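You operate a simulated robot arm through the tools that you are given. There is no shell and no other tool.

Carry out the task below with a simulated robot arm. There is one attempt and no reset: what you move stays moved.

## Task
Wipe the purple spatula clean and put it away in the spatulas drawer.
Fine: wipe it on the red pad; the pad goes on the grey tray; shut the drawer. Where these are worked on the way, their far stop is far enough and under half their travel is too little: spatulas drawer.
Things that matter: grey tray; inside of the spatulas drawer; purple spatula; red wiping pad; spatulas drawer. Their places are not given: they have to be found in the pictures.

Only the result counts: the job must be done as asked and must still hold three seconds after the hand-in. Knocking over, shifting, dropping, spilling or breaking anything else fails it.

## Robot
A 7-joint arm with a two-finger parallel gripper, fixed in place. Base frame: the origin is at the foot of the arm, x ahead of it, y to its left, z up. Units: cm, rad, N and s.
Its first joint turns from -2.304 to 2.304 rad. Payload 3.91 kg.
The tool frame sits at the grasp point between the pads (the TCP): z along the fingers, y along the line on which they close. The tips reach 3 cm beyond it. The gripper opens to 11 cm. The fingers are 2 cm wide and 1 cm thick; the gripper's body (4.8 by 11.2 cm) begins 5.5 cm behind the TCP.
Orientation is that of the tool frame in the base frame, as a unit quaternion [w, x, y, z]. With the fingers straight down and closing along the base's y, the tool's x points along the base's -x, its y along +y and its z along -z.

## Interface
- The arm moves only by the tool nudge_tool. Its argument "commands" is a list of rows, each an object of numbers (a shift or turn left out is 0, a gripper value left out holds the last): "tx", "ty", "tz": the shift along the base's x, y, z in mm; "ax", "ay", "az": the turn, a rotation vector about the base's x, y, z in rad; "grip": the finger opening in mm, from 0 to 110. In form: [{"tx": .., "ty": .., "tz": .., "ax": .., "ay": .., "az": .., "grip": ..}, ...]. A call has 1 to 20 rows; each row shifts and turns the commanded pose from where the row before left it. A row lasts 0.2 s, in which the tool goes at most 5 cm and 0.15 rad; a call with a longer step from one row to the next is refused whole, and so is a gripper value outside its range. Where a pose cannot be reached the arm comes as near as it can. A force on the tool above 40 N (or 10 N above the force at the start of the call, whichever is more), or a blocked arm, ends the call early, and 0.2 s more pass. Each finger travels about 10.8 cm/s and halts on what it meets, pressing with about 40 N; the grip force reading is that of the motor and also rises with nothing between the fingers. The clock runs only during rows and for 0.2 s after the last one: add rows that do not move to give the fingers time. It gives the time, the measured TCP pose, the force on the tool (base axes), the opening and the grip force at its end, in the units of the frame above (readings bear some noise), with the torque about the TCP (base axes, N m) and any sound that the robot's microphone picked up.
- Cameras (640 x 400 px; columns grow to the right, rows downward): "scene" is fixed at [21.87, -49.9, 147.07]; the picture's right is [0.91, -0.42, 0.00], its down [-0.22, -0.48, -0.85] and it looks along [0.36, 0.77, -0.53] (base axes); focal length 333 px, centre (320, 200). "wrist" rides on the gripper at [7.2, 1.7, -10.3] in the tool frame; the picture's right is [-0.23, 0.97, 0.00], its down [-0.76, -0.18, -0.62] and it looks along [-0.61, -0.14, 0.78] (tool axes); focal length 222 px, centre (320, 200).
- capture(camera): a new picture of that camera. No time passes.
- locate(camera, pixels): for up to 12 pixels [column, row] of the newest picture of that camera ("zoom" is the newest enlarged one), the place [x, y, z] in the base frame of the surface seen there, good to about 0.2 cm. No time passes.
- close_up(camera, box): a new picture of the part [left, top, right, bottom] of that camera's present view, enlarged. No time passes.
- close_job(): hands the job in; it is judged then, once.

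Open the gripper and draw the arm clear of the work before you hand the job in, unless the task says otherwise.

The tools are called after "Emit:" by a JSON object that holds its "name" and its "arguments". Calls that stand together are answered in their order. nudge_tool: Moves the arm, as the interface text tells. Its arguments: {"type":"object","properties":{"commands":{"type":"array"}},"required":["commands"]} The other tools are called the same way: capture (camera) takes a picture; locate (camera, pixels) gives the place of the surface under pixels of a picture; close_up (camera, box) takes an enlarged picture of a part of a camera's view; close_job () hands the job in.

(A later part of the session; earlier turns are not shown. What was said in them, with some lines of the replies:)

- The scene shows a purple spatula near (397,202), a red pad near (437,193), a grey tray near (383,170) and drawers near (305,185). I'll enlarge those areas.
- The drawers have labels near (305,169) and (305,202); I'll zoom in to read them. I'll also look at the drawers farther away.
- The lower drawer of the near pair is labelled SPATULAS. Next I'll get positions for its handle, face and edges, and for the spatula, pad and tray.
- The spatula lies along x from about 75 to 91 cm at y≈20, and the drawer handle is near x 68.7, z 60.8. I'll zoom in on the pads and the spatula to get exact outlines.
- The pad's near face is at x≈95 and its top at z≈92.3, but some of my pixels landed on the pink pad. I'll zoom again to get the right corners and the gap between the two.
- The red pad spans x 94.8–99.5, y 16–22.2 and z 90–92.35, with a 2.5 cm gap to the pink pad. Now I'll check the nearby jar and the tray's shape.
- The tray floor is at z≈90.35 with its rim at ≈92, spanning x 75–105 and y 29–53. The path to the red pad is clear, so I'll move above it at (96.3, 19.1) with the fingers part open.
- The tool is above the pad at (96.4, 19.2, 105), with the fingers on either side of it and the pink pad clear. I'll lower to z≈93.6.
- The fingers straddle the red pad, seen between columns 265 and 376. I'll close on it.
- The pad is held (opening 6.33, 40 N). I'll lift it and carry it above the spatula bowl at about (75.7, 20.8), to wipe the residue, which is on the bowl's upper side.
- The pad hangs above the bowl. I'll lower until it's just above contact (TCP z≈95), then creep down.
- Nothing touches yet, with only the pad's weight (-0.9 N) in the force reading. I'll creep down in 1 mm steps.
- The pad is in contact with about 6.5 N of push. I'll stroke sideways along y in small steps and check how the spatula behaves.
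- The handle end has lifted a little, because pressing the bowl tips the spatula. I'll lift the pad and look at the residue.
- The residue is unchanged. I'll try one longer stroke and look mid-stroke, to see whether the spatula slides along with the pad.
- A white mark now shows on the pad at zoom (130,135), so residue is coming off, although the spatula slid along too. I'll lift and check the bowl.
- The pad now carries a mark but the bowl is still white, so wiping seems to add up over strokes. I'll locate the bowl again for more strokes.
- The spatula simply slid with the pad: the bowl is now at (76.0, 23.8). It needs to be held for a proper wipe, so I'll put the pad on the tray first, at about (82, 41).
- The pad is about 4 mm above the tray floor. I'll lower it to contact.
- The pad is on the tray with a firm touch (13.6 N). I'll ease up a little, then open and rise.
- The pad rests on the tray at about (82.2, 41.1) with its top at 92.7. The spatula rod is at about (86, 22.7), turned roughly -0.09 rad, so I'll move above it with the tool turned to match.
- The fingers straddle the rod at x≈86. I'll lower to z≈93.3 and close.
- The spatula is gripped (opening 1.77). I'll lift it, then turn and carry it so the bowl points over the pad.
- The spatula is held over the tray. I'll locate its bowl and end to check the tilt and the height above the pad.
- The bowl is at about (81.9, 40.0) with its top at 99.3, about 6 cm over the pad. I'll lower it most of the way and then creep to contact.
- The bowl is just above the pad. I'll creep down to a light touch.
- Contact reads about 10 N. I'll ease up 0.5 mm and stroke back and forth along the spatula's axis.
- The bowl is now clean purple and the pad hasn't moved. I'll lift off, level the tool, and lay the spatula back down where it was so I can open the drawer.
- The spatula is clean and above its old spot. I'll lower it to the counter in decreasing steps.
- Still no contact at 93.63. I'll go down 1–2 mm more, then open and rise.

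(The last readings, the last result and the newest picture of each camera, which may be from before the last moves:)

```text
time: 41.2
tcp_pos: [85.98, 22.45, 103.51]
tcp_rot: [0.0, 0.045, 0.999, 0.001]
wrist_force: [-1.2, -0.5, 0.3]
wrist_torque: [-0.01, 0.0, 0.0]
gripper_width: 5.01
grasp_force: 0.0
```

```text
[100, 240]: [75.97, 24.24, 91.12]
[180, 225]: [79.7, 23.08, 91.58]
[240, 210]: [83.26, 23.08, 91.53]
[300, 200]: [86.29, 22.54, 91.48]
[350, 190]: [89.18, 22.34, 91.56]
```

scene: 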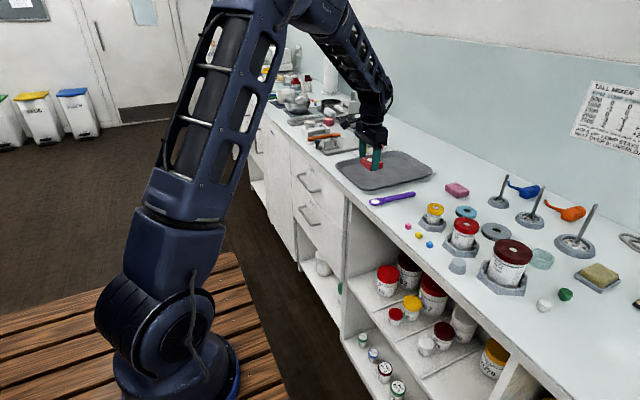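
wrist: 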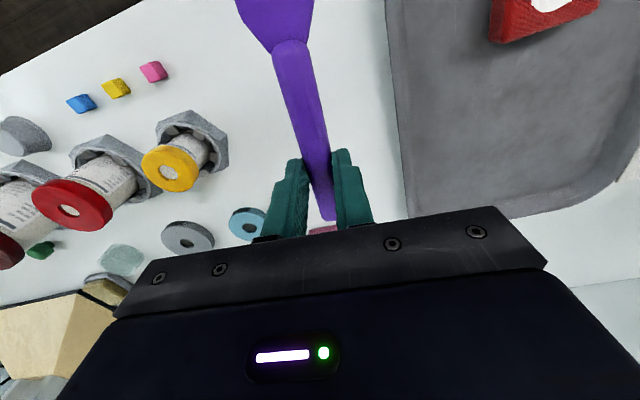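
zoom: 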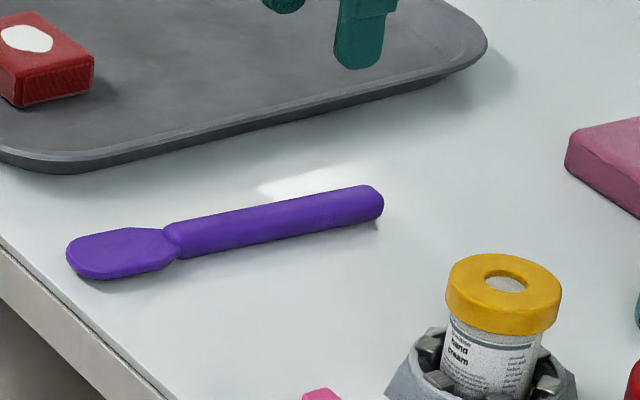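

The spatula is down at rod point (86.3, 22.5). Next I'll measure the spatulas drawer's handle.

Emit:
{"name": "close_up", "arguments": {"camera": "scene", "box": [285, 165, 349, 205]}}

Emit:
{"name": "close_up", "arguments": {"camera": "scene", "box": [285, 195, 349, 235]}}

Emit:
{"name": "locate", "arguments": {"camera": "zoom", "pixels": [[135, 128], [185, 110], [160, 175], [200, 240], [240, 280], [270, 290], [310, 280], [150, 150], [180, 208], [219, 263], [140, 200], [300, 200]]}}

```text
10.00 times, centred on (317, 185) of scene
```

zoom: 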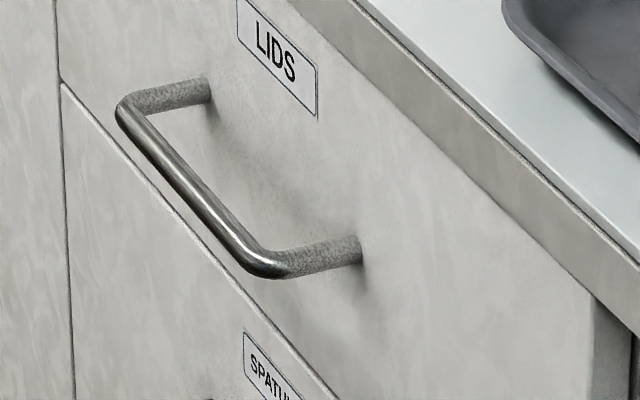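

```text
10.00 times, centred on (317, 215) of scene
```

zoom: 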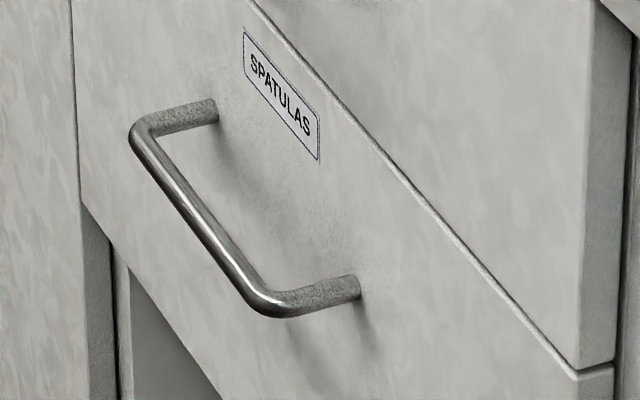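

```text
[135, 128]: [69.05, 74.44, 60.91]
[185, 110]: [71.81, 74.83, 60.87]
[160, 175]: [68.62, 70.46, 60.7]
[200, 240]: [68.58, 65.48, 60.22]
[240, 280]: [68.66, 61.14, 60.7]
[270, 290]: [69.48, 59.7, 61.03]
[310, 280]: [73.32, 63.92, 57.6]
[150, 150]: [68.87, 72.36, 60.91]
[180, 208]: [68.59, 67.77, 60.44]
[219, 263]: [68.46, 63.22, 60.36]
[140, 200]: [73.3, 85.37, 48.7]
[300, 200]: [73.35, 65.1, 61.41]
```

The handle bar runs along y from about 60 to 74 at x≈69.1, z≈60.6. I'll retreat up and back to about (55, 50) while turning the tool +90° about z, before tilting it forward.

Emit:
{"name": "nudge_tool", "arguments": {"commands": [{"tz": 40}, {"tx": -26, "ty": 23, "az": 0.138}, {"tx": -26, "ty": 23, "az": 0.138}, {"tx": -26, "ty": 23, "az": 0.138}, {"tx": -26, "ty": 23, "az": 0.138}, {"tx": -26, "ty": 23, "az": 0.138}, {"tx": -26, "ty": 23, "az": 0.138}, {"tx": -26, "ty": 23, "az": 0.138}, {"tx": -26, "ty": 23, "az": 0.138}, {"tx": -26, "ty": 23, "az": 0.138}, {"tx": -26, "ty": 23, "az": 0.138}, {"tx": -26, "ty": 23, "az": 0.138}, {"tx": -26, "ty": 23, "az": 0.143}, {}, {}]}}

Emit:
{"name": "capture", "arguments": {"camera": "scene"}}

```text
time: 44.4
tcp_pos: [54.97, 49.96, 107.5]
tcp_rot: [0.001, 0.708, -0.706, 0.0]
wrist_force: [-0.1, 0.7, 0.2]
wrist_torque: [0.01, 0.03, -0.02]
gripper_width: 4.99
grasp_force: 0.1
```

```text
taken
```

scene: 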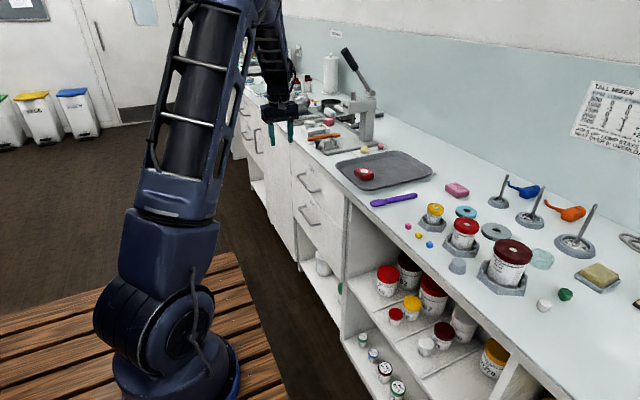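

The arm is clear in front of the counter. I'll tilt the tool to point along +x while descending to handle height, staying back at x≈52.

Emit:
{"name": "nudge_tool", "arguments": {"commands": [{"ay": -0.1428, "tx": -3, "ty": 12.7, "tz": -30}, {"ay": -0.1428, "tx": -3, "ty": 12.7, "tz": -30}, {"ay": -0.1428, "tx": -3, "ty": 12.7, "tz": -30}, {"ay": -0.1428, "tx": -3, "ty": 12.7, "tz": -30}, {"ay": -0.1428, "tx": -3, "ty": 12.7, "tz": -30}, {"ay": -0.1428, "tx": -3, "ty": 12.7, "tz": -30}, {}]}}

Emit:
{"name": "capture", "arguments": {"camera": "scene"}}

```text
time: 46.0
tcp_pos: [53.08, 57.69, 89.5]
tcp_rot: [-0.294, 0.643, -0.642, 0.295]
wrist_force: [0.8, 0.0, -0.4]
wrist_torque: [0.0, 0.01, -0.03]
gripper_width: 5.04
grasp_force: 0.1
```

```text
taken
```

scene: 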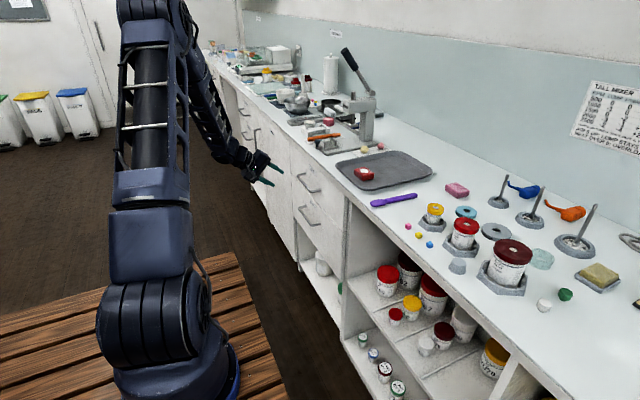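

Tracking is good. I'll continue tilting and descending.

Emit:
{"name": "nudge_tool", "arguments": {"commands": [{"ay": -0.1428, "tx": -3, "ty": 12.7, "tz": -30}, {"ay": -0.1428, "tx": -3, "ty": 12.7, "tz": -30}, {"ay": -0.1428, "tx": -3, "ty": 12.7, "tz": -40}, {"ay": -0.1428, "tx": -3, "ty": 12.7, "tz": -40}, {"ay": -0.1428, "tx": -3, "ty": 12, "tz": -40}, {"tz": -40}, {"tz": -40}, {"tz": -29}, {}, {}]}}

Emit:
{"name": "capture", "arguments": {"camera": "scene"}}

Emit:
{"name": "capture", "arguments": {"camera": "wrist"}}

```text
time: 48.2
tcp_pos: [51.51, 63.69, 60.67]
tcp_rot: [0.5, -0.5, 0.5, -0.499]
wrist_force: [-0.6, 0.0, -0.4]
wrist_torque: [0.0, 0.02, 0.01]
gripper_width: 5.01
grasp_force: 0.1
```

```text
taken
```

scene: 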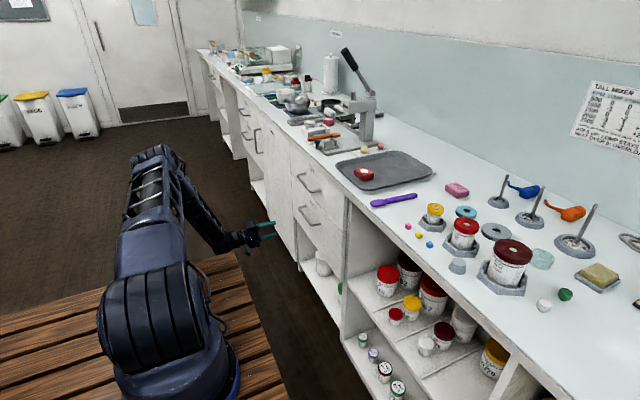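

```text
taken
```

wrist: 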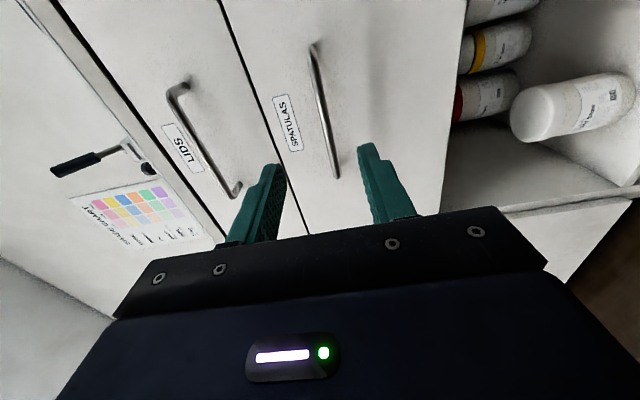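

The tool is level at (51.5, 63.7, 60.7), with the SPATULAS handle between the fingers in the wrist view. I'll confirm the handle's location from this camera.

Emit:
{"name": "locate", "arguments": {"camera": "wrist", "pixels": [[312, 60], [318, 90], [326, 140], [334, 172], [180, 95], [210, 160], [296, 120], [270, 105], [445, 180], [225, 20], [460, 60], [400, 60]]}}

```text
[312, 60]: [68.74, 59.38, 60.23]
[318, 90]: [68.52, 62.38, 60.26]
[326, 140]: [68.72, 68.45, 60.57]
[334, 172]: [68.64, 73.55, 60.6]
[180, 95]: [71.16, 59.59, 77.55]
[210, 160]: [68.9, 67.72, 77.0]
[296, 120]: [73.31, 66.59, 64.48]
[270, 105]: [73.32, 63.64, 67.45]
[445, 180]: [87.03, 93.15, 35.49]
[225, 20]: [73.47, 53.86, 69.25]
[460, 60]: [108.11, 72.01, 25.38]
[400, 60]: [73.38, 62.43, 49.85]
```

The bar's front is at x≈68.6, z≈60.4, and it runs y 59–74. I'll advance so that the bar sits between the fingers, then close.

Emit:
{"name": "nudge_tool", "arguments": {"commands": [{"tx": 40, "ty": 7, "tz": -1}, {"tx": 40, "ty": 7, "tz": -1}, {"tx": 40}, {"tx": 30}, {"tx": 15}, {"tx": 4}, {}]}}

Emit:
{"name": "capture", "arguments": {"camera": "wrist"}}

```text
time: 49.8
tcp_pos: [68.43, 65.25, 60.43]
tcp_rot: [0.499, -0.5, 0.5, -0.5]
wrist_force: [0.2, 0.2, -0.2]
wrist_torque: [0.02, 0.05, -0.02]
gripper_width: 5.0
grasp_force: 0.1
```

```text
taken
```

wrist: 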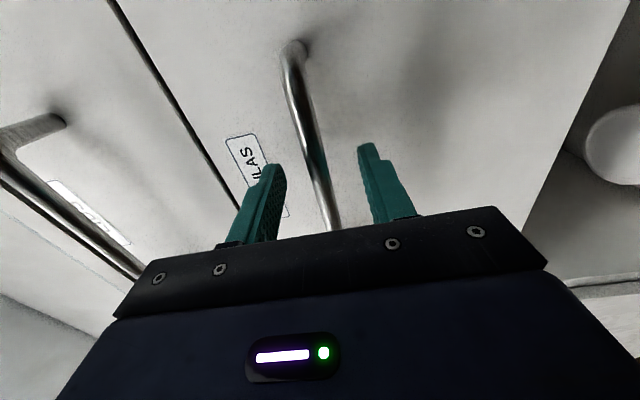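

The bar is between the fingers. I'll close on it and start a gentle pull along -x.

Emit:
{"name": "nudge_tool", "arguments": {"commands": [{"grip": 25}, {"grip": 8}, {"grip": 4}, {"grip": 4}]}}

Emit:
{"name": "nudge_tool", "arguments": {"commands": [{"tx": -5}, {"tx": -10}, {"tx": -15}, {}]}}

Emit:
{"name": "capture", "arguments": {"camera": "scene"}}

```text
time: 50.8
tcp_pos: [68.34, 65.21, 60.42]
tcp_rot: [-0.499, 0.501, -0.5, 0.499]
wrist_force: [-0.3, 2.1, -12.7]
wrist_torque: [0.1, 0.12, 0.29]
gripper_width: 1.15
grasp_force: 44.6
```

```text
time: 51.8
tcp_pos: [65.54, 65.24, 60.47]
tcp_rot: [0.5, -0.5, 0.5, -0.5]
wrist_force: [0.4, -1.8, -8.3]
wrist_torque: [0.03, 0.1, -0.02]
gripper_width: 1.18
grasp_force: 44.7
```

```text
taken
```

scene: 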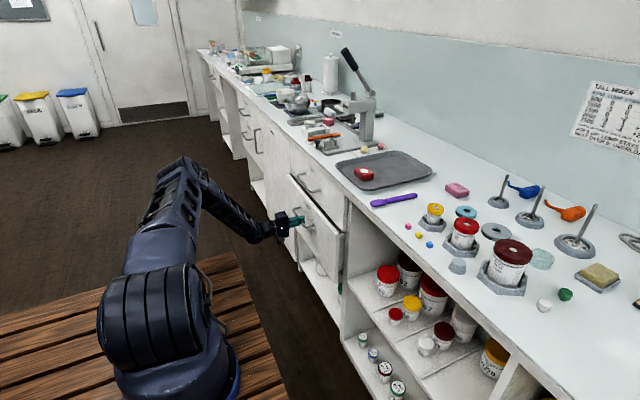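

The drawer is moving. I'll keep pulling toward the far stop.

Emit:
{"name": "nudge_tool", "arguments": {"commands": [{"tx": -20}, {"tx": -20}, {"tx": -20}, {"tx": -20}, {"tx": -20}, {"tx": -20}, {"tx": -20}, {"tx": -20}, {"tx": -20}, {"tx": -20}, {}]}}

Emit:
{"name": "capture", "arguments": {"camera": "scene"}}

```text
time: 54.2
tcp_pos: [45.38, 65.25, 60.38]
tcp_rot: [-0.5, 0.5, -0.5, 0.5]
wrist_force: [-0.6, -0.4, 0.1]
wrist_torque: [-0.02, 0.01, -0.33]
gripper_width: 1.15
grasp_force: 44.7
```

```text
taken
```

scene: 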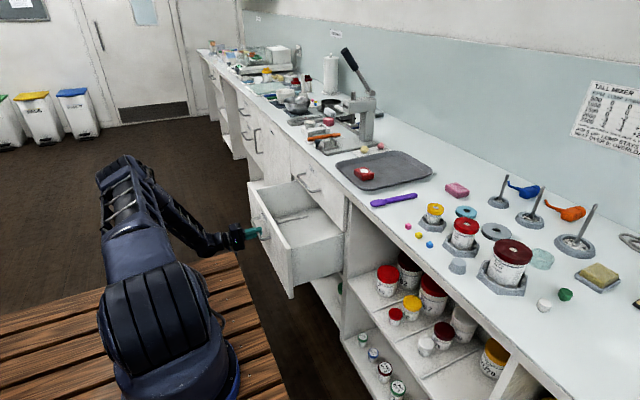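

The drawer is 23 cm out with no resistance. I'll keep pulling toward its stop.

Emit:
{"name": "nudge_tool", "arguments": {"commands": [{"tx": -15}, {"tx": -15}, {"tx": -15}, {"tx": -15}, {"tx": -15}, {"tx": -15}, {"tx": -15}, {}]}}

Emit:
{"name": "close_up", "arguments": {"camera": "scene", "box": [220, 150, 380, 310]}}

```text
time: 56.0
tcp_pos: [34.96, 65.26, 60.39]
tcp_rot: [-0.5, 0.5, -0.499, 0.501]
wrist_force: [-0.9, -18.8, 0.8]
wrist_torque: [0.05, -0.02, 0.18]
gripper_width: 1.19
grasp_force: 45.2
```

```text
2.50 times, centred on (300, 230) of scene
```

zoom: 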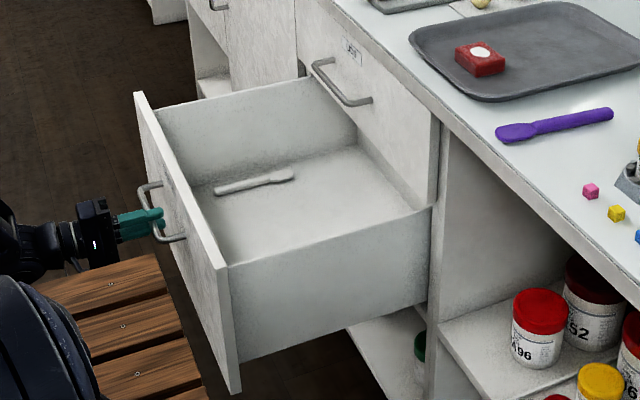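

The drawer is 33.5 cm out. I'll try a bit further to see if this is the stop.

Emit:
{"name": "nudge_tool", "arguments": {"commands": [{"tx": -8}, {"tx": -8}, {}]}}

Emit:
{"name": "locate", "arguments": {"camera": "zoom", "pixels": [[137, 95], [235, 380], [225, 262], [430, 207], [305, 80], [300, 230], [225, 190], [290, 175], [350, 150], [390, 205], [320, 200], [250, 250]]}}

```text
time: 56.8
tcp_pos: [33.39, 65.05, 60.4]
tcp_rot: [-0.5, 0.501, -0.5, 0.5]
wrist_force: [-0.5, -9.9, -6.3]
wrist_torque: [0.03, 0.13, -0.6]
gripper_width: 1.19
grasp_force: 44.6
```

```text
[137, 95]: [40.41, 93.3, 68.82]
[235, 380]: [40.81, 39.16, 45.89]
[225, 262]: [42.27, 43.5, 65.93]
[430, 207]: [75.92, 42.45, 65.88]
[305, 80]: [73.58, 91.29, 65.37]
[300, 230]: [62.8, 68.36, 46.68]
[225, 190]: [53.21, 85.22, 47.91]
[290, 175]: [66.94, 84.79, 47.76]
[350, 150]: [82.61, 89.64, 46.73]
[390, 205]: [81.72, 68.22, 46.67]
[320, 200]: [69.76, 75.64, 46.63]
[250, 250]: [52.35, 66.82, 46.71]
```

The drawer is 35 cm out, well over half, with its interior exposed (y 44–91, floor z 46.7, another spatula at y≈85). I'll release the handle and back off.

Emit:
{"name": "nudge_tool", "arguments": {"commands": [{"grip": 20}, {"grip": 40}, {"grip": 50}, {}, {"tx": -15}, {"tx": -15}, {"tx": -15}, {"tx": -15}, {}]}}

Emit:
{"name": "capture", "arguments": {"camera": "scene"}}

Emit:
{"name": "capture", "arguments": {"camera": "wrist"}}

```text
time: 58.8
tcp_pos: [27.45, 65.1, 60.37]
tcp_rot: [-0.499, 0.501, -0.5, 0.5]
wrist_force: [-0.2, 0.2, 0.1]
wrist_torque: [0.0, 0.02, 0.0]
gripper_width: 5.03
grasp_force: 0.1
```

```text
taken
```

scene: 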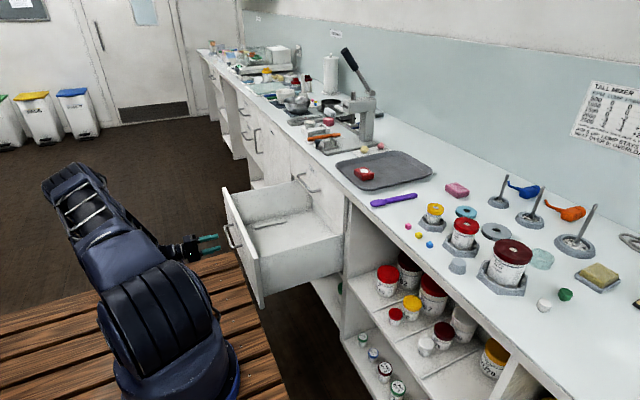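

```text
taken
```

wrist: 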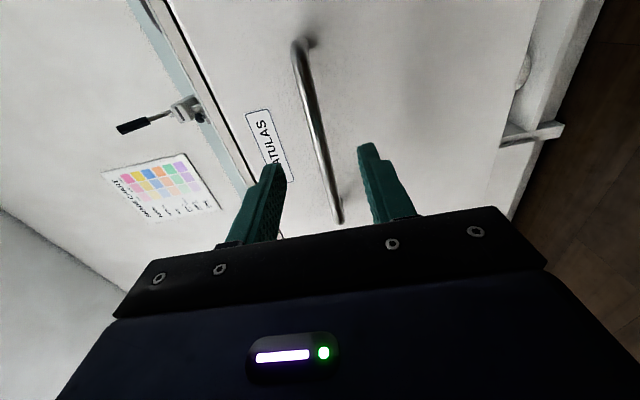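

The tool is clear of the handle. I'll rise straight up first, then turn the tool back down.

Emit:
{"name": "nudge_tool", "arguments": {"commands": [{"tz": 40}, {"tz": 47}, {"tz": 47}, {"tz": 47}, {"tz": 47}, {"tz": 47}, {"tz": 47}, {"tz": 47}, {"tz": 47}, {"tz": 50}, {}]}}

Emit:
{"name": "nudge_tool", "arguments": {"commands": [{"ay": 0.1428, "tx": 25, "ty": -14}, {"ay": 0.1428, "tx": 25, "ty": -14}, {"ay": 0.1428, "tx": 25, "ty": -14}, {"ay": 0.1428, "tx": 25, "ty": -14}, {"ay": 0.1428, "tx": 25, "ty": -14}, {"ay": 0.1428, "tx": 25, "ty": -14}, {"ay": 0.1428, "tx": 25, "ty": -14}, {"ay": 0.1428, "tx": 25, "ty": -14}, {"ay": 0.1428, "tx": 25, "ty": -14}, {"ay": 0.1428, "tx": 25, "ty": -14}, {"ay": 0.1428, "tx": 25, "ty": -14}, {}, {}]}}

Emit:
{"name": "capture", "arguments": {"camera": "scene"}}

```text
time: 61.2
tcp_pos: [27.34, 65.23, 107.02]
tcp_rot: [-0.5, 0.5, -0.499, 0.501]
wrist_force: [-0.2, -0.4, 0.6]
wrist_torque: [0.01, -0.01, 0.0]
gripper_width: 5.06
grasp_force: 0.1
```

```text
time: 64.0
tcp_pos: [54.84, 49.95, 107.0]
tcp_rot: [0.001, 0.707, -0.707, 0.0]
wrist_force: [-0.6, -0.7, -0.4]
wrist_torque: [-0.01, -0.03, 0.01]
gripper_width: 5.01
grasp_force: 0.0
```

```text
taken
```

scene: 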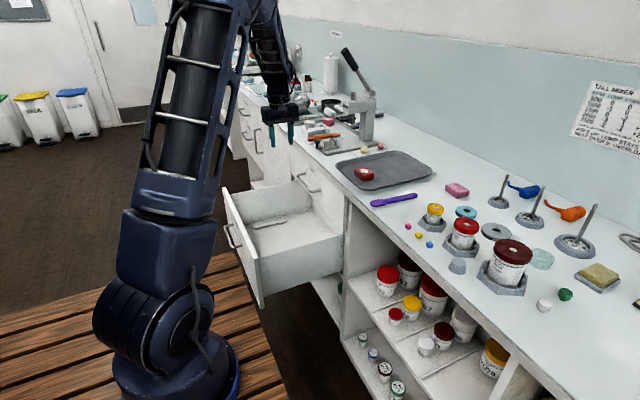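

The drawer stays open at full pull. I'll return to above the spatula with the tool turned back in line with it.

Emit:
{"name": "nudge_tool", "arguments": {"commands": [{"tx": 26, "ty": -22.8, "az": -0.138}, {"tx": 26, "ty": -22.8, "az": -0.138}, {"tx": 26, "ty": -22.8, "az": -0.138}, {"tx": 26, "ty": -22.8, "az": -0.138}, {"tx": 26, "ty": -22.8, "az": -0.138}, {"tx": 26, "ty": -22.8, "az": -0.138}, {"tx": 26, "ty": -22.8, "az": -0.138}, {"tx": 26, "ty": -22.8, "az": -0.138}, {"tx": 26, "ty": -22.8, "az": -0.138}, {"tx": 26, "ty": -22.8, "az": -0.138}, {"tx": 26, "ty": -22.8, "az": -0.138}, {"tx": 26, "ty": -22.8, "az": -0.143}, {"tz": -45}, {"tz": -45}, {}]}}

Emit:
{"name": "capture", "arguments": {"camera": "wrist"}}

Emit:
{"name": "close_up", "arguments": {"camera": "scene", "box": [360, 165, 456, 225]}}

```text
time: 67.2
tcp_pos: [86.17, 22.37, 98.03]
tcp_rot: [0.0, 0.046, 0.999, 0.001]
wrist_force: [-0.3, -0.7, -0.1]
wrist_torque: [-0.02, 0.05, -0.03]
gripper_width: 5.01
grasp_force: 0.0
```

```text
taken
```

wrist: 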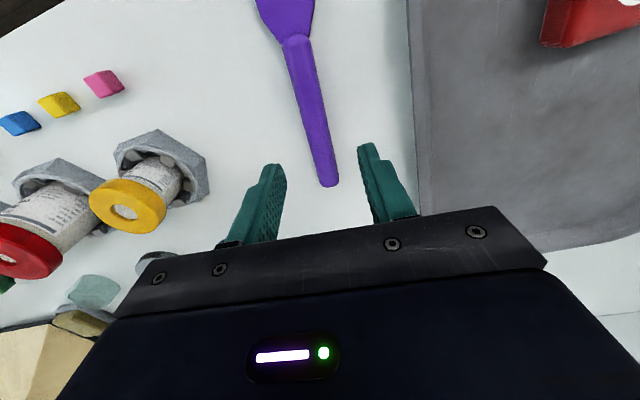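

```text
6.67 times, centred on (408, 195) of scene
```

zoom: 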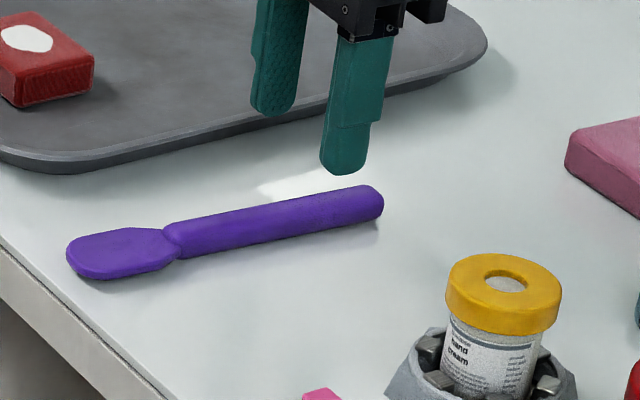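

The fingers straddle the rod again. I'll lower to z≈93.4, grip, and lift.

Emit:
{"name": "nudge_tool", "arguments": {"commands": [{"tz": -20}, {"tz": -15}, {"tz": -7}, {"tz": -4}, {}, {"grip": 30}, {"grip": 15}, {"grip": 10}, {"grip": 10}]}}

Emit:
{"name": "nudge_tool", "arguments": {"commands": [{"tz": 20}, {"tz": 40}, {"tz": 40}, {"tz": 40}, {}]}}

Emit:
{"name": "capture", "arguments": {"camera": "wrist"}}

```text
time: 69.2
tcp_pos: [86.02, 22.43, 93.42]
tcp_rot: [0.0, 0.045, 0.999, 0.0]
wrist_force: [-0.3, 0.3, 0.8]
wrist_torque: [-0.03, -0.01, 0.0]
gripper_width: 1.77
grasp_force: 40.3
```

```text
time: 70.4
tcp_pos: [85.97, 22.49, 107.5]
tcp_rot: [0.001, 0.045, 0.999, 0.0]
wrist_force: [0.8, 0.4, 0.5]
wrist_torque: [-0.01, 0.0, 0.02]
gripper_width: 1.76
grasp_force: 40.0
```

```text
taken
```

wrist: 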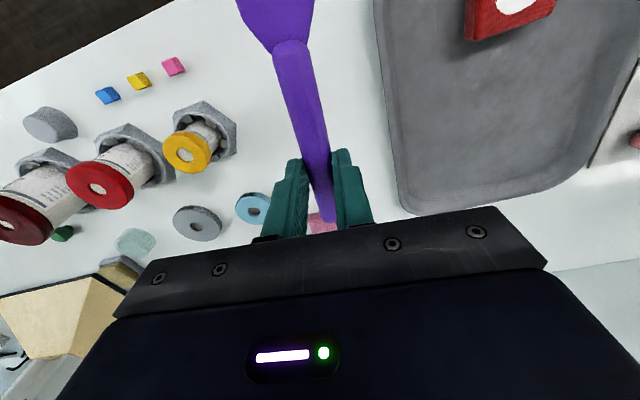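

The spatula is held. I'll carry it over the open drawer to (55, 62), turning +90° so it lies along y with the bowl toward -y.

Emit:
{"name": "nudge_tool", "arguments": {"commands": [{"tx": -23.8, "ty": 30.4, "az": 0.1277}, {"tx": -23.8, "ty": 30.4, "az": 0.1277}, {"tx": -23.8, "ty": 30.4, "az": 0.1277}, {"tx": -23.8, "ty": 30.4, "az": 0.1277}, {"tx": -23.8, "ty": 30.4, "az": 0.1277}, {"tx": -23.8, "ty": 30.4, "az": 0.1277}, {"tx": -23.8, "ty": 30.4, "az": 0.1277}, {"tx": -23.8, "ty": 30.4, "az": 0.1277}, {"tx": -23.8, "ty": 30.4, "az": 0.1277}, {"tx": -23.8, "ty": 30.4, "az": 0.1277}, {"tx": -23.8, "ty": 30.4, "az": 0.1277}, {"tx": -23.8, "ty": 30.4, "az": 0.1277}, {"tx": -23.8, "ty": 30.4, "az": 0.1277}, {}, {}]}}

Emit:
{"name": "capture", "arguments": {"camera": "scene"}}

Emit:
{"name": "capture", "arguments": {"camera": "wrist"}}

```text
time: 73.6
tcp_pos: [55.05, 62.04, 107.46]
tcp_rot: [0.0, 0.707, -0.707, -0.001]
wrist_force: [0.8, 0.9, 0.4]
wrist_torque: [0.05, -0.03, 0.03]
gripper_width: 1.78
grasp_force: 39.5
```

```text
taken
```

scene: 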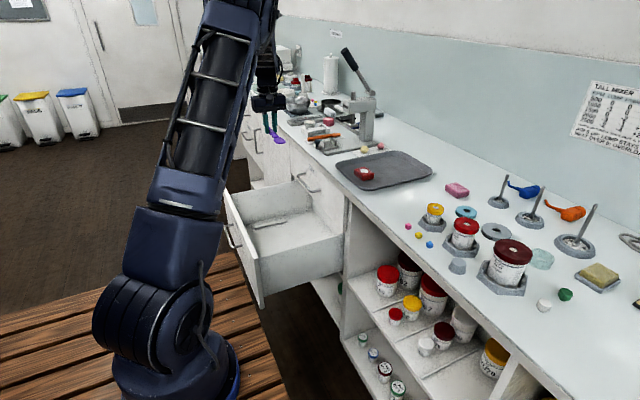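

```text
taken
```

wrist: 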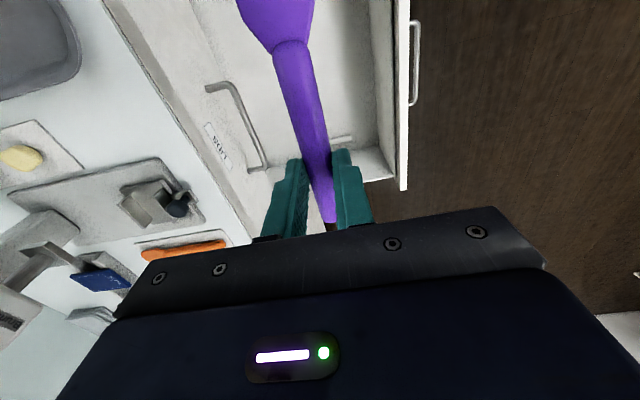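

The spatula is above the drawer interior. I'll descend to z≈72 and check clearances before going in.

Emit:
{"name": "nudge_tool", "arguments": {"commands": [{"tz": -44}, {"tz": -44}, {"tz": -44}, {"tz": -44}, {"tz": -44}, {"tz": -44}, {"tz": -44}, {"tz": -44}, {}]}}

Emit:
{"name": "capture", "arguments": {"camera": "scene"}}

Emit:
{"name": "capture", "arguments": {"camera": "wrist"}}

```text
time: 75.6
tcp_pos: [54.99, 62.04, 72.26]
tcp_rot: [0.0, -0.707, 0.707, 0.0]
wrist_force: [0.1, -0.7, 0.2]
wrist_torque: [0.02, -0.02, -0.03]
gripper_width: 1.75
grasp_force: 40.2
```

```text
taken
```

scene: 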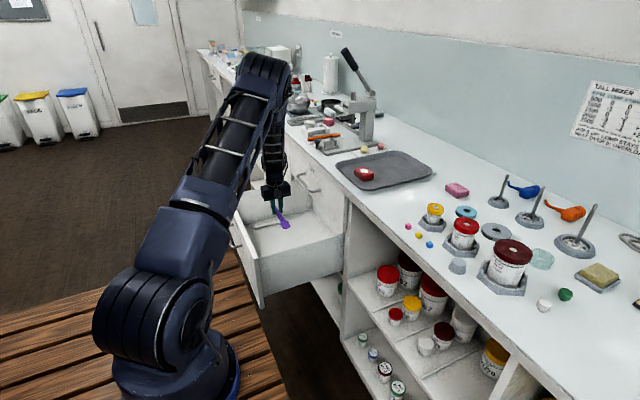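

```text
taken
```

wrist: 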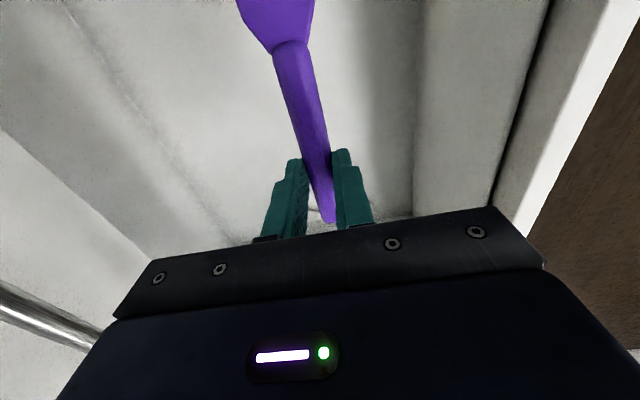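

Clearances look fine: the LIDS handle is about 8 cm from the gripper. I'll lower into the drawer with a slight shift to x=54.

Emit:
{"name": "nudge_tool", "arguments": {"commands": [{"tz": -40, "tx": -10}, {"tz": -40}, {"tz": -40}, {"tz": -40}, {"tz": -30}, {"tz": -15}, {}]}}

Emit:
{"name": "close_up", "arguments": {"camera": "scene", "box": [210, 130, 370, 290]}}

```text
time: 77.2
tcp_pos: [54.19, 62.01, 51.73]
tcp_rot: [-0.001, -0.707, 0.707, 0.0]
wrist_force: [-0.5, -0.2, -0.4]
wrist_torque: [0.0, 0.02, -0.03]
gripper_width: 1.76
grasp_force: 40.3
```

```text
2.50 times, centred on (290, 210) of scene
```

zoom: 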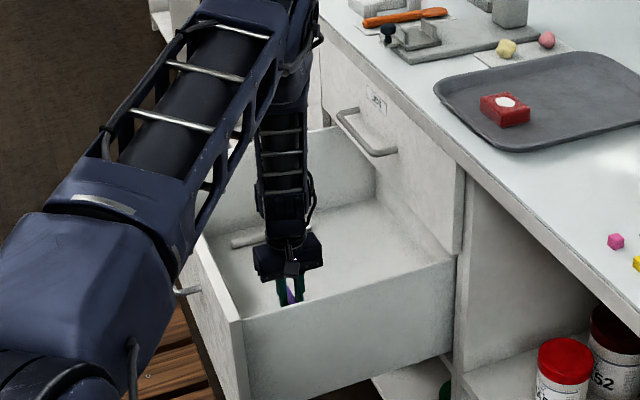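

The tool is at z=51.7 with the floor contact expected near 50.2. I'll creep down.

Emit:
{"name": "nudge_tool", "arguments": {"commands": [{"tz": -8}, {"tz": -3}, {"tz": -2}, {"tz": -1}, {}]}}

```text
time: 78.4
tcp_pos: [54.01, 61.93, 50.34]
tcp_rot: [0.0, -0.707, 0.707, 0.001]
wrist_force: [0.1, 0.2, -0.3]
wrist_torque: [0.04, 0.0, 0.0]
gripper_width: 1.75
grasp_force: 39.6
```

There's still no contact at 50.34. I'll take a few more 1 mm steps.

Emit:
{"name": "nudge_tool", "arguments": {"commands": [{"tz": -1}, {"tz": -1}, {}]}}

```text
time: 79.2
tcp_pos: [54.09, 62.01, 50.13]
tcp_rot: [0.0, -0.707, 0.707, 0.0]
wrist_force: [0.1, -0.5, 0.0]
wrist_torque: [-0.03, -0.02, 0.01]
gripper_width: 1.75
grasp_force: 40.2
```

Emit:
{"name": "nudge_tool", "arguments": {"commands": [{"tz": -1}, {"tz": -1}, {}]}}

```text
time: 80.0
tcp_pos: [54.16, 62.12, 50.03]
tcp_rot: [0.001, -0.706, 0.708, 0.0]
wrist_force: [-0.2, -3.9, 27.6]
wrist_torque: [-0.82, 0.01, -0.04]
gripper_width: 1.75
grasp_force: 40.5
```

The spatula is on the drawer floor (27.6 N). I'll ease up 1 mm, open the fingers, and rise slowly.

Emit:
{"name": "nudge_tool", "arguments": {"commands": [{"tz": 1.5}, {"grip": 25}, {"grip": 40}, {"grip": 50}, {}, {"tz": 20}, {"tz": 30}, {"tz": 40}, {"tz": 40}, {"tz": 40}, {"tz": 40}, {"tz": 40}, {"tz": 40}, {"tz": 40}, {"tz": 40}, {"tz": 40}, {"tz": 45}, {"tz": 45}, {"tz": 45}, {}]}}

Emit:
{"name": "capture", "arguments": {"camera": "scene"}}

Emit:
{"name": "close_up", "arguments": {"camera": "scene", "box": [210, 150, 370, 310]}}

Emit:
{"name": "capture", "arguments": {"camera": "wrist"}}

```text
time: 84.2
tcp_pos: [54.11, 61.97, 104.53]
tcp_rot: [0.0, -0.707, 0.707, 0.0]
wrist_force: [-0.3, -0.3, 0.0]
wrist_torque: [-0.01, 0.04, 0.01]
gripper_width: 5.02
grasp_force: 0.0
```

```text
taken
```

scene: 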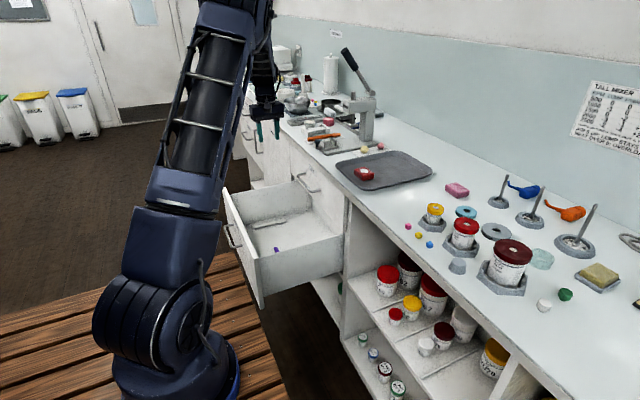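

```text
2.50 times, centred on (290, 230) of scene
```

zoom: 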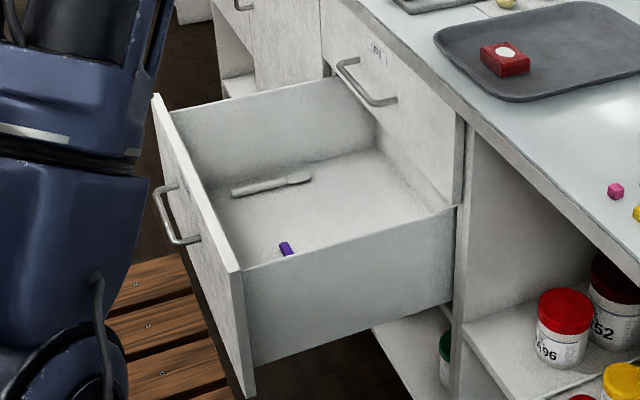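

```text
taken
```

wrist: 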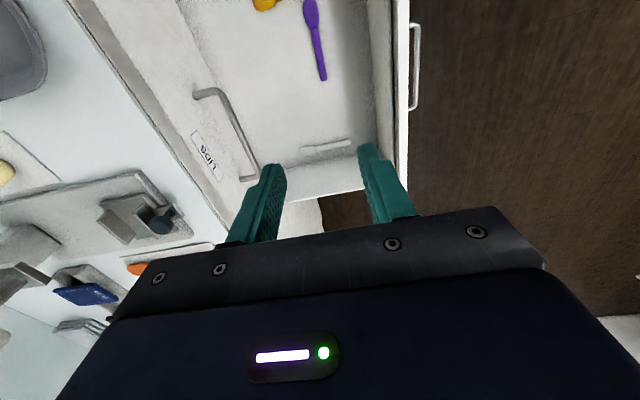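

The spatula lies in the drawer, and a yellow item shows beside it at wrist (265,5). I'll take a closer look to make sure nothing overlaps.

Emit:
{"name": "close_up", "arguments": {"camera": "wrist", "box": [190, 0, 420, 144]}}

Emit:
{"name": "locate", "arguments": {"camera": "zoom", "pixels": [[205, 10], [335, 15], [340, 50], [350, 120], [365, 210], [200, 100], [420, 300], [260, 20]]}}

```text
2.78 times, centred on (305, 72) of wrist
```

zoom: 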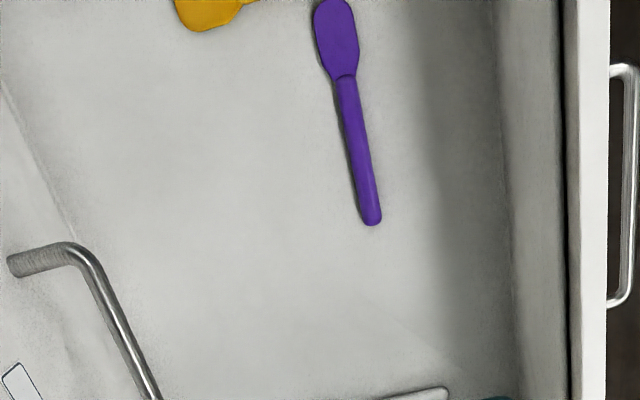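

```text
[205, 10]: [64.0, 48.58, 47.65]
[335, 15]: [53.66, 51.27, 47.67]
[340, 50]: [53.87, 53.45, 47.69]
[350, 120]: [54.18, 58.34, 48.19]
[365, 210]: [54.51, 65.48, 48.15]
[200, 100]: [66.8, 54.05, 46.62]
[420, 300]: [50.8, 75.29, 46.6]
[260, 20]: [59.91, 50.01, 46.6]
```

A yellow spatula lies near y≈48. I'll move the camera toward -y to see whether the purple bowl touches it.

Emit:
{"name": "nudge_tool", "arguments": {"commands": [{"ty": -40}, {"ty": -40}, {"ty": -40}, {}]}}

Emit:
{"name": "close_up", "arguments": {"camera": "wrist", "box": [190, 0, 420, 144]}}

Emit:
{"name": "locate", "arguments": {"camera": "zoom", "pixels": [[100, 100], [200, 100], [300, 100], [320, 150], [340, 200], [250, 100]]}}

```text
time: 85.2
tcp_pos: [54.08, 49.92, 104.65]
tcp_rot: [0.0, 0.707, -0.707, -0.001]
wrist_force: [0.2, -0.1, -0.6]
wrist_torque: [0.0, 0.02, 0.03]
gripper_width: 5.03
grasp_force: 0.1
```

```text
2.78 times, centred on (305, 72) of wrist
```

zoom: 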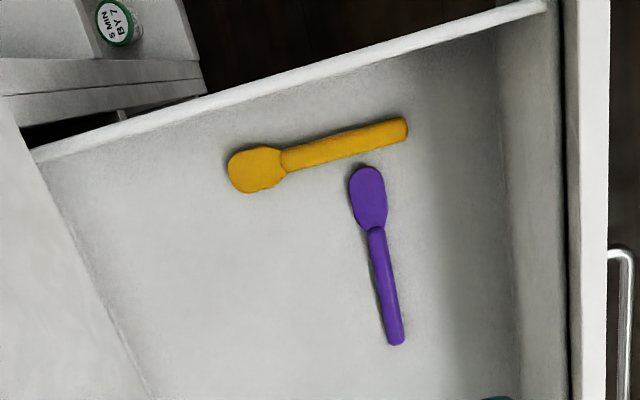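

```text
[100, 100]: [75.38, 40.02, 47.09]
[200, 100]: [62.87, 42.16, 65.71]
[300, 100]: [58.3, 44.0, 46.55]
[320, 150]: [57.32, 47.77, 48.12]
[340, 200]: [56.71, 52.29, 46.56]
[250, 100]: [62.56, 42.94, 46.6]
```

The two spatulas lie apart and flat, with neither over the drawer walls. Now I'll go back to the handle: tilt forward at x≈27.5, y≈65, then descend.

Emit:
{"name": "nudge_tool", "arguments": {"commands": [{"ay": -0.1428, "tx": -24.2, "ty": 13.9}, {"ay": -0.1428, "tx": -24.2, "ty": 13.9}, {"ay": -0.1428, "tx": -24.2, "ty": 13.9}, {"ay": -0.1428, "tx": -24.2, "ty": 13.9}, {"ay": -0.1428, "tx": -24.2, "ty": 13.9}, {"ay": -0.1428, "tx": -24.2, "ty": 13.9}, {"ay": -0.1428, "tx": -24.2, "ty": 13.9}, {"ay": -0.1428, "tx": -24.2, "ty": 13.9}, {"ay": -0.1428, "tx": -24.2, "ty": 13.9}, {"ay": -0.1428, "tx": -24.2, "ty": 13.9}, {"ay": -0.1428, "tx": -24.2, "ty": 13.9}, {}, {}]}}

Emit:
{"name": "nudge_tool", "arguments": {"commands": [{"tz": -40}, {"tz": -45}, {"tz": -45}, {"tz": -45}, {"tz": -45}, {"tz": -45}, {"tz": -45}, {"tz": -45}, {"tz": -45}, {"tz": -40}, {}, {}]}}

Emit:
{"name": "capture", "arguments": {"camera": "wrist"}}

Emit:
{"name": "capture", "arguments": {"camera": "scene"}}

```text
time: 88.0
tcp_pos: [27.44, 65.31, 104.38]
tcp_rot: [0.5, -0.5, 0.501, -0.499]
wrist_force: [0.3, -0.5, -0.3]
wrist_torque: [0.02, -0.03, -0.01]
gripper_width: 5.01
grasp_force: 0.1
```

```text
time: 90.6
tcp_pos: [27.45, 65.35, 60.52]
tcp_rot: [-0.5, 0.5, -0.5, 0.499]
wrist_force: [0.3, -0.2, 0.5]
wrist_torque: [-0.02, -0.01, 0.01]
gripper_width: 5.0
grasp_force: 0.0
```

```text
taken
```

wrist: 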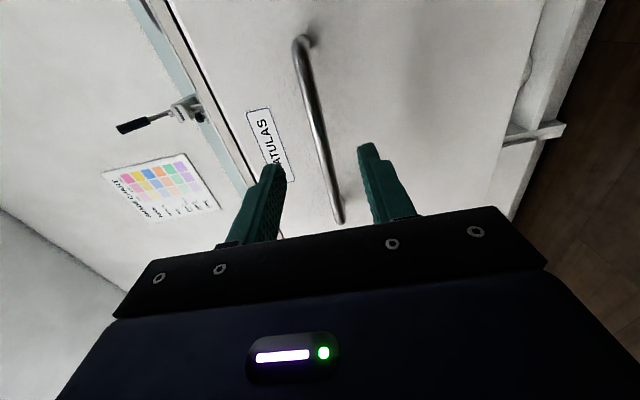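

```text
taken
```

scene: 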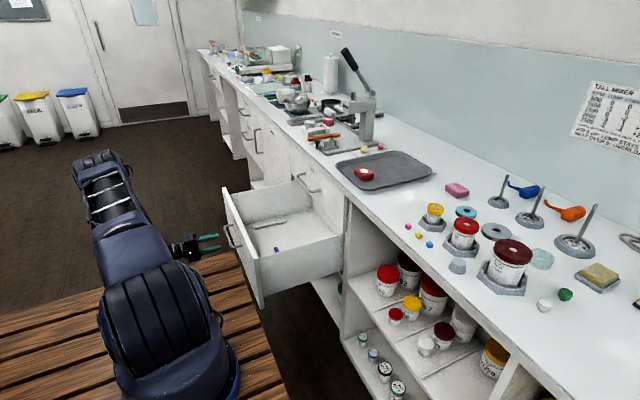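

The handle is between the fingers again. I'll advance 6 cm, grip it, and begin pushing slowly.

Emit:
{"name": "nudge_tool", "arguments": {"commands": [{"tx": 20}, {"tx": 20}, {"tx": 15}, {"tx": 5}, {}, {"grip": 25}, {"grip": 8}, {"grip": 4}, {"grip": 4}]}}

Emit:
{"name": "nudge_tool", "arguments": {"commands": [{"tx": 4}, {"tx": 8}, {"tx": 12}, {"tx": 15}, {"tx": 15}, {"tx": 15}, {"tx": 15}, {"tx": 15}, {"tx": 15}, {"tx": 15}, {"tx": 15}, {"tx": 15}, {}]}}

Emit:
{"name": "capture", "arguments": {"camera": "scene"}}

```text
time: 92.6
tcp_pos: [33.44, 65.41, 60.48]
tcp_rot: [-0.499, 0.501, -0.5, 0.5]
wrist_force: [-0.7, 6.2, -25.7]
wrist_torque: [0.12, 0.17, 0.49]
gripper_width: 1.17
grasp_force: 44.5
```

```text
time: 93.7
tcp_pos: [37.56, 65.33, 60.47]
tcp_rot: [-0.499, 0.501, -0.5, 0.499]
wrist_force: [0.5, 6.1, -9.4]
wrist_torque: [0.08, 0.06, -0.68]
gripper_width: 1.18
grasp_force: 45.3
stopped in row 5: the force on the tool passed its limit at 42 N (the readings are from after the stop); the commanded pose is now the measured one
```

```text
taken
```

scene: 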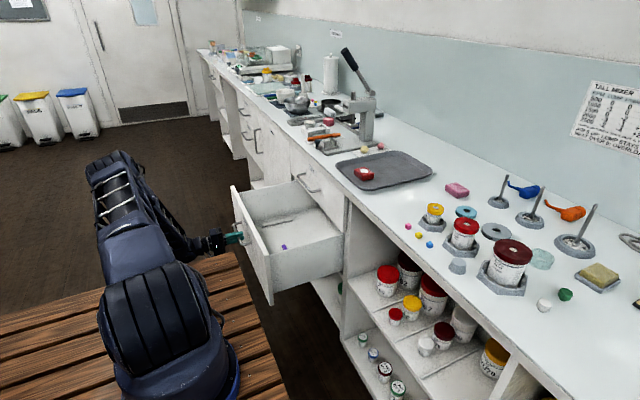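

The push stopped on force because the grip is about 1 mm high, giving a vertical preload. I'll ease down 1 mm and push more slowly.

Emit:
{"name": "nudge_tool", "arguments": {"commands": [{"tz": -1}, {}, {}]}}

Emit:
{"name": "nudge_tool", "arguments": {"commands": [{"tx": 3}, {"tx": 6}, {"tx": 8}, {"tx": 10}, {"tx": 10}, {"tx": 10}, {"tx": 10}, {"tx": 10}, {"tx": 10}, {"tx": 10}, {"tx": 10}, {"tx": 10}, {"tx": 10}, {"tx": 10}, {}]}}

```text
time: 94.5
tcp_pos: [37.52, 65.35, 60.37]
tcp_rot: [-0.5, 0.5, -0.5, 0.5]
wrist_force: [-1.2, 5.1, 0.7]
wrist_torque: [-0.03, -0.07, 0.54]
gripper_width: 1.18
grasp_force: 44.4
```

```text
time: 97.7
tcp_pos: [50.22, 65.21, 60.39]
tcp_rot: [-0.5, 0.501, -0.5, 0.5]
wrist_force: [0.5, 15.5, 8.3]
wrist_torque: [-0.02, -0.09, 0.55]
gripper_width: 1.18
grasp_force: 44.9
```

The drawer is moving smoothly. I'll continue pushing toward closed (TCP x≈68.4).

Emit:
{"name": "nudge_tool", "arguments": {"commands": [{"tx": 8}, {"tx": 10}, {"tx": 10}, {"tx": 10}, {"tx": 10}, {"tx": 10}, {"tx": 10}, {"tx": 10}, {"tx": 10}, {"tx": 10}, {"tx": 10}, {"tx": 10}, {"tx": 10}, {"tx": 10}, {"tx": 10}, {"tx": 10}, {}]}}

Emit:
{"name": "capture", "arguments": {"camera": "scene"}}

```text
time: 101.3
tcp_pos: [66.03, 65.28, 60.38]
tcp_rot: [-0.5, 0.501, -0.5, 0.499]
wrist_force: [0.5, 6.5, 11.7]
wrist_torque: [0.01, -0.08, 0.29]
gripper_width: 1.18
grasp_force: 45.2
```

```text
taken
```

scene: 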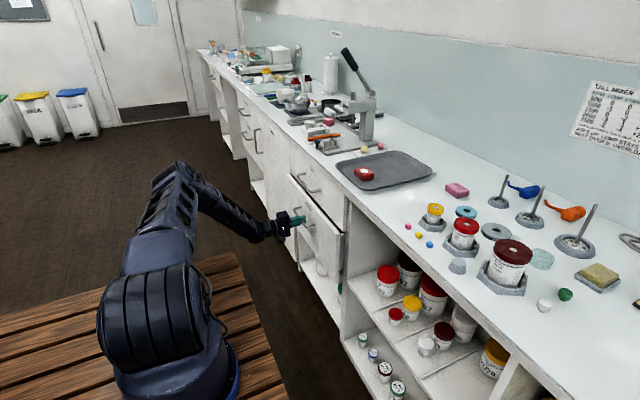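

About 2.4 cm is left. I'll push the rest gently until it stops.

Emit:
{"name": "nudge_tool", "arguments": {"commands": [{"tx": 8}, {"tx": 8}, {"tx": 4}, {"tx": 3}, {"tx": 2}, {"tx": 2}, {}]}}

Emit:
{"name": "close_up", "arguments": {"camera": "scene", "box": [260, 150, 380, 290]}}

```text
time: 102.9
tcp_pos: [68.72, 65.33, 60.41]
tcp_rot: [-0.5, 0.5, -0.5, 0.499]
wrist_force: [-22.5, -6.3, 18.0]
wrist_torque: [-0.03, -0.16, -0.33]
gripper_width: 1.18
grasp_force: 45.6
```

```text
2.86 times, centred on (320, 220) of scene
```

zoom: 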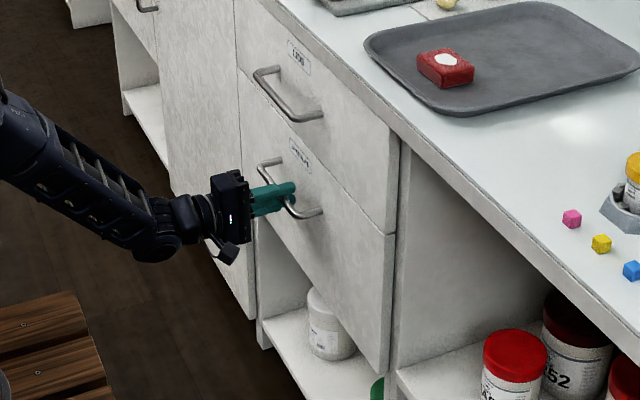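

The drawer is at its closed stop (-22.5 N in x) and its face is flush with the LIDS drawer. I'll open the fingers and back straight off.

Emit:
{"name": "nudge_tool", "arguments": {"commands": [{"grip": 20}, {"grip": 40}, {"grip": 50}, {}, {"tx": -15}, {"tx": -25}, {"tx": -40}, {"tx": -40}, {"tx": -40}, {"tx": -40}, {}]}}

Emit:
{"name": "capture", "arguments": {"camera": "wrist"}}

Emit:
{"name": "close_up", "arguments": {"camera": "scene", "box": [260, 150, 380, 290]}}

Emit:
{"name": "locate", "arguments": {"camera": "zoom", "pixels": [[300, 160], [350, 230], [360, 320], [340, 130], [370, 180], [265, 180]]}}

```text
time: 105.3
tcp_pos: [48.68, 65.23, 60.46]
tcp_rot: [-0.499, 0.501, -0.5, 0.499]
wrist_force: [0.0, 0.2, 0.7]
wrist_torque: [0.03, -0.01, 0.0]
gripper_width: 5.01
grasp_force: 0.1
```

```text
taken
```

wrist: 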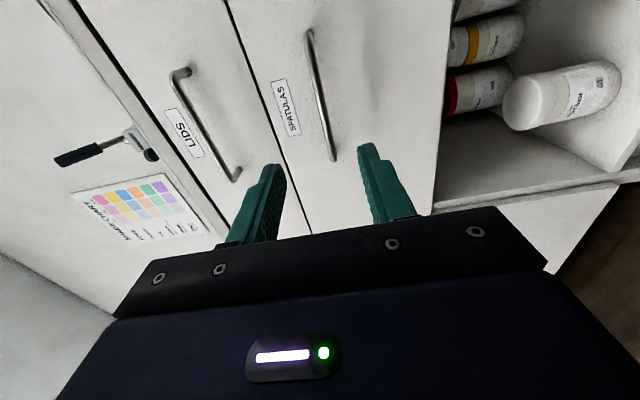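

```text
2.86 times, centred on (320, 220) of scene
```

zoom: 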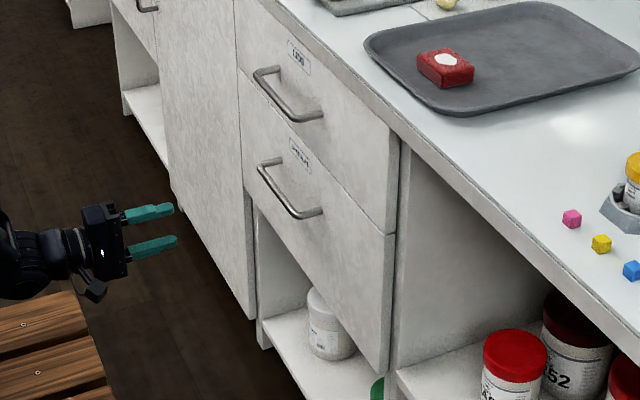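

```text
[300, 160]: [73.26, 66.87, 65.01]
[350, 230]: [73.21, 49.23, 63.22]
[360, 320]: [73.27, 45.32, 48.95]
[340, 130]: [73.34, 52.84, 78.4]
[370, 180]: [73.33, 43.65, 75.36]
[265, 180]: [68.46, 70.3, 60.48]
```

The drawer face is flush at x≈73.3. I'll draw the arm up and away, then check the whole scene.

Emit:
{"name": "nudge_tool", "arguments": {"commands": [{"tx": -20, "tz": 30}, {"tx": -20, "tz": 40}, {"tx": -20, "tz": 40}, {"tz": 45}, {"tz": 45}, {"tz": 45}, {"tz": 45}, {"tz": 45}, {}, {}]}}

Emit:
{"name": "capture", "arguments": {"camera": "scene"}}

Emit:
{"name": "close_up", "arguments": {"camera": "scene", "box": [290, 100, 490, 240]}}

```text
time: 107.5
tcp_pos: [42.81, 65.42, 93.77]
tcp_rot: [0.499, -0.5, 0.501, -0.5]
wrist_force: [0.1, 0.5, -0.5]
wrist_torque: [-0.01, 0.01, -0.01]
gripper_width: 5.03
grasp_force: 0.1
```

```text
taken
```

scene: 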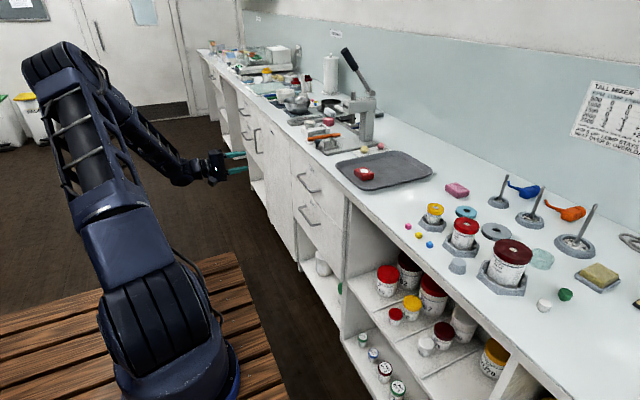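

```text
2.86 times, centred on (390, 170) of scene
```

zoom: 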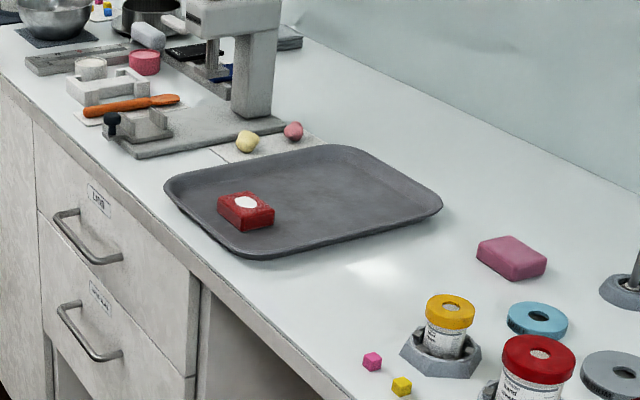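

The pad is on the tray, the cleaned spatula is inside the shut drawer, and nothing else on the counter has moved. The gripper is open and clear, so I'm handing in.

Emit:
{"name": "close_job", "arguments": {}}

```text
The job is handed in.
```

The job is handed in. The purple spatula is clean and lying in the spatulas drawer, the drawer is shut, and the red pad is on the grey tray.

- **Wiping:** Pressing the pad onto the spatula while it lay loose didn't clean it; the spatula just slid along about 3 cm. I put the pad on the tray, gripped the spatula and rubbed the bowl on the pad. After that the pictures showed no residue on the bowl.
- **Drawer:** I pulled it out 35 cm and did not reach its far stop. From the depth I could see, that is well over half its travel. It closed again until it hit its stop, with its face flush with the LIDS drawer above.
- **Inside the drawer:** The purple spatula lies flat on the floor with a small gap to a yellow spatula. I only saw the yellow one after putting ours down, so I can't confirm it is exactly where it was. It looked undisturbed.
- **Everything else:** The last pictures showed nothing else on the counter moved. The gripper was open and the arm clear at hand-in.
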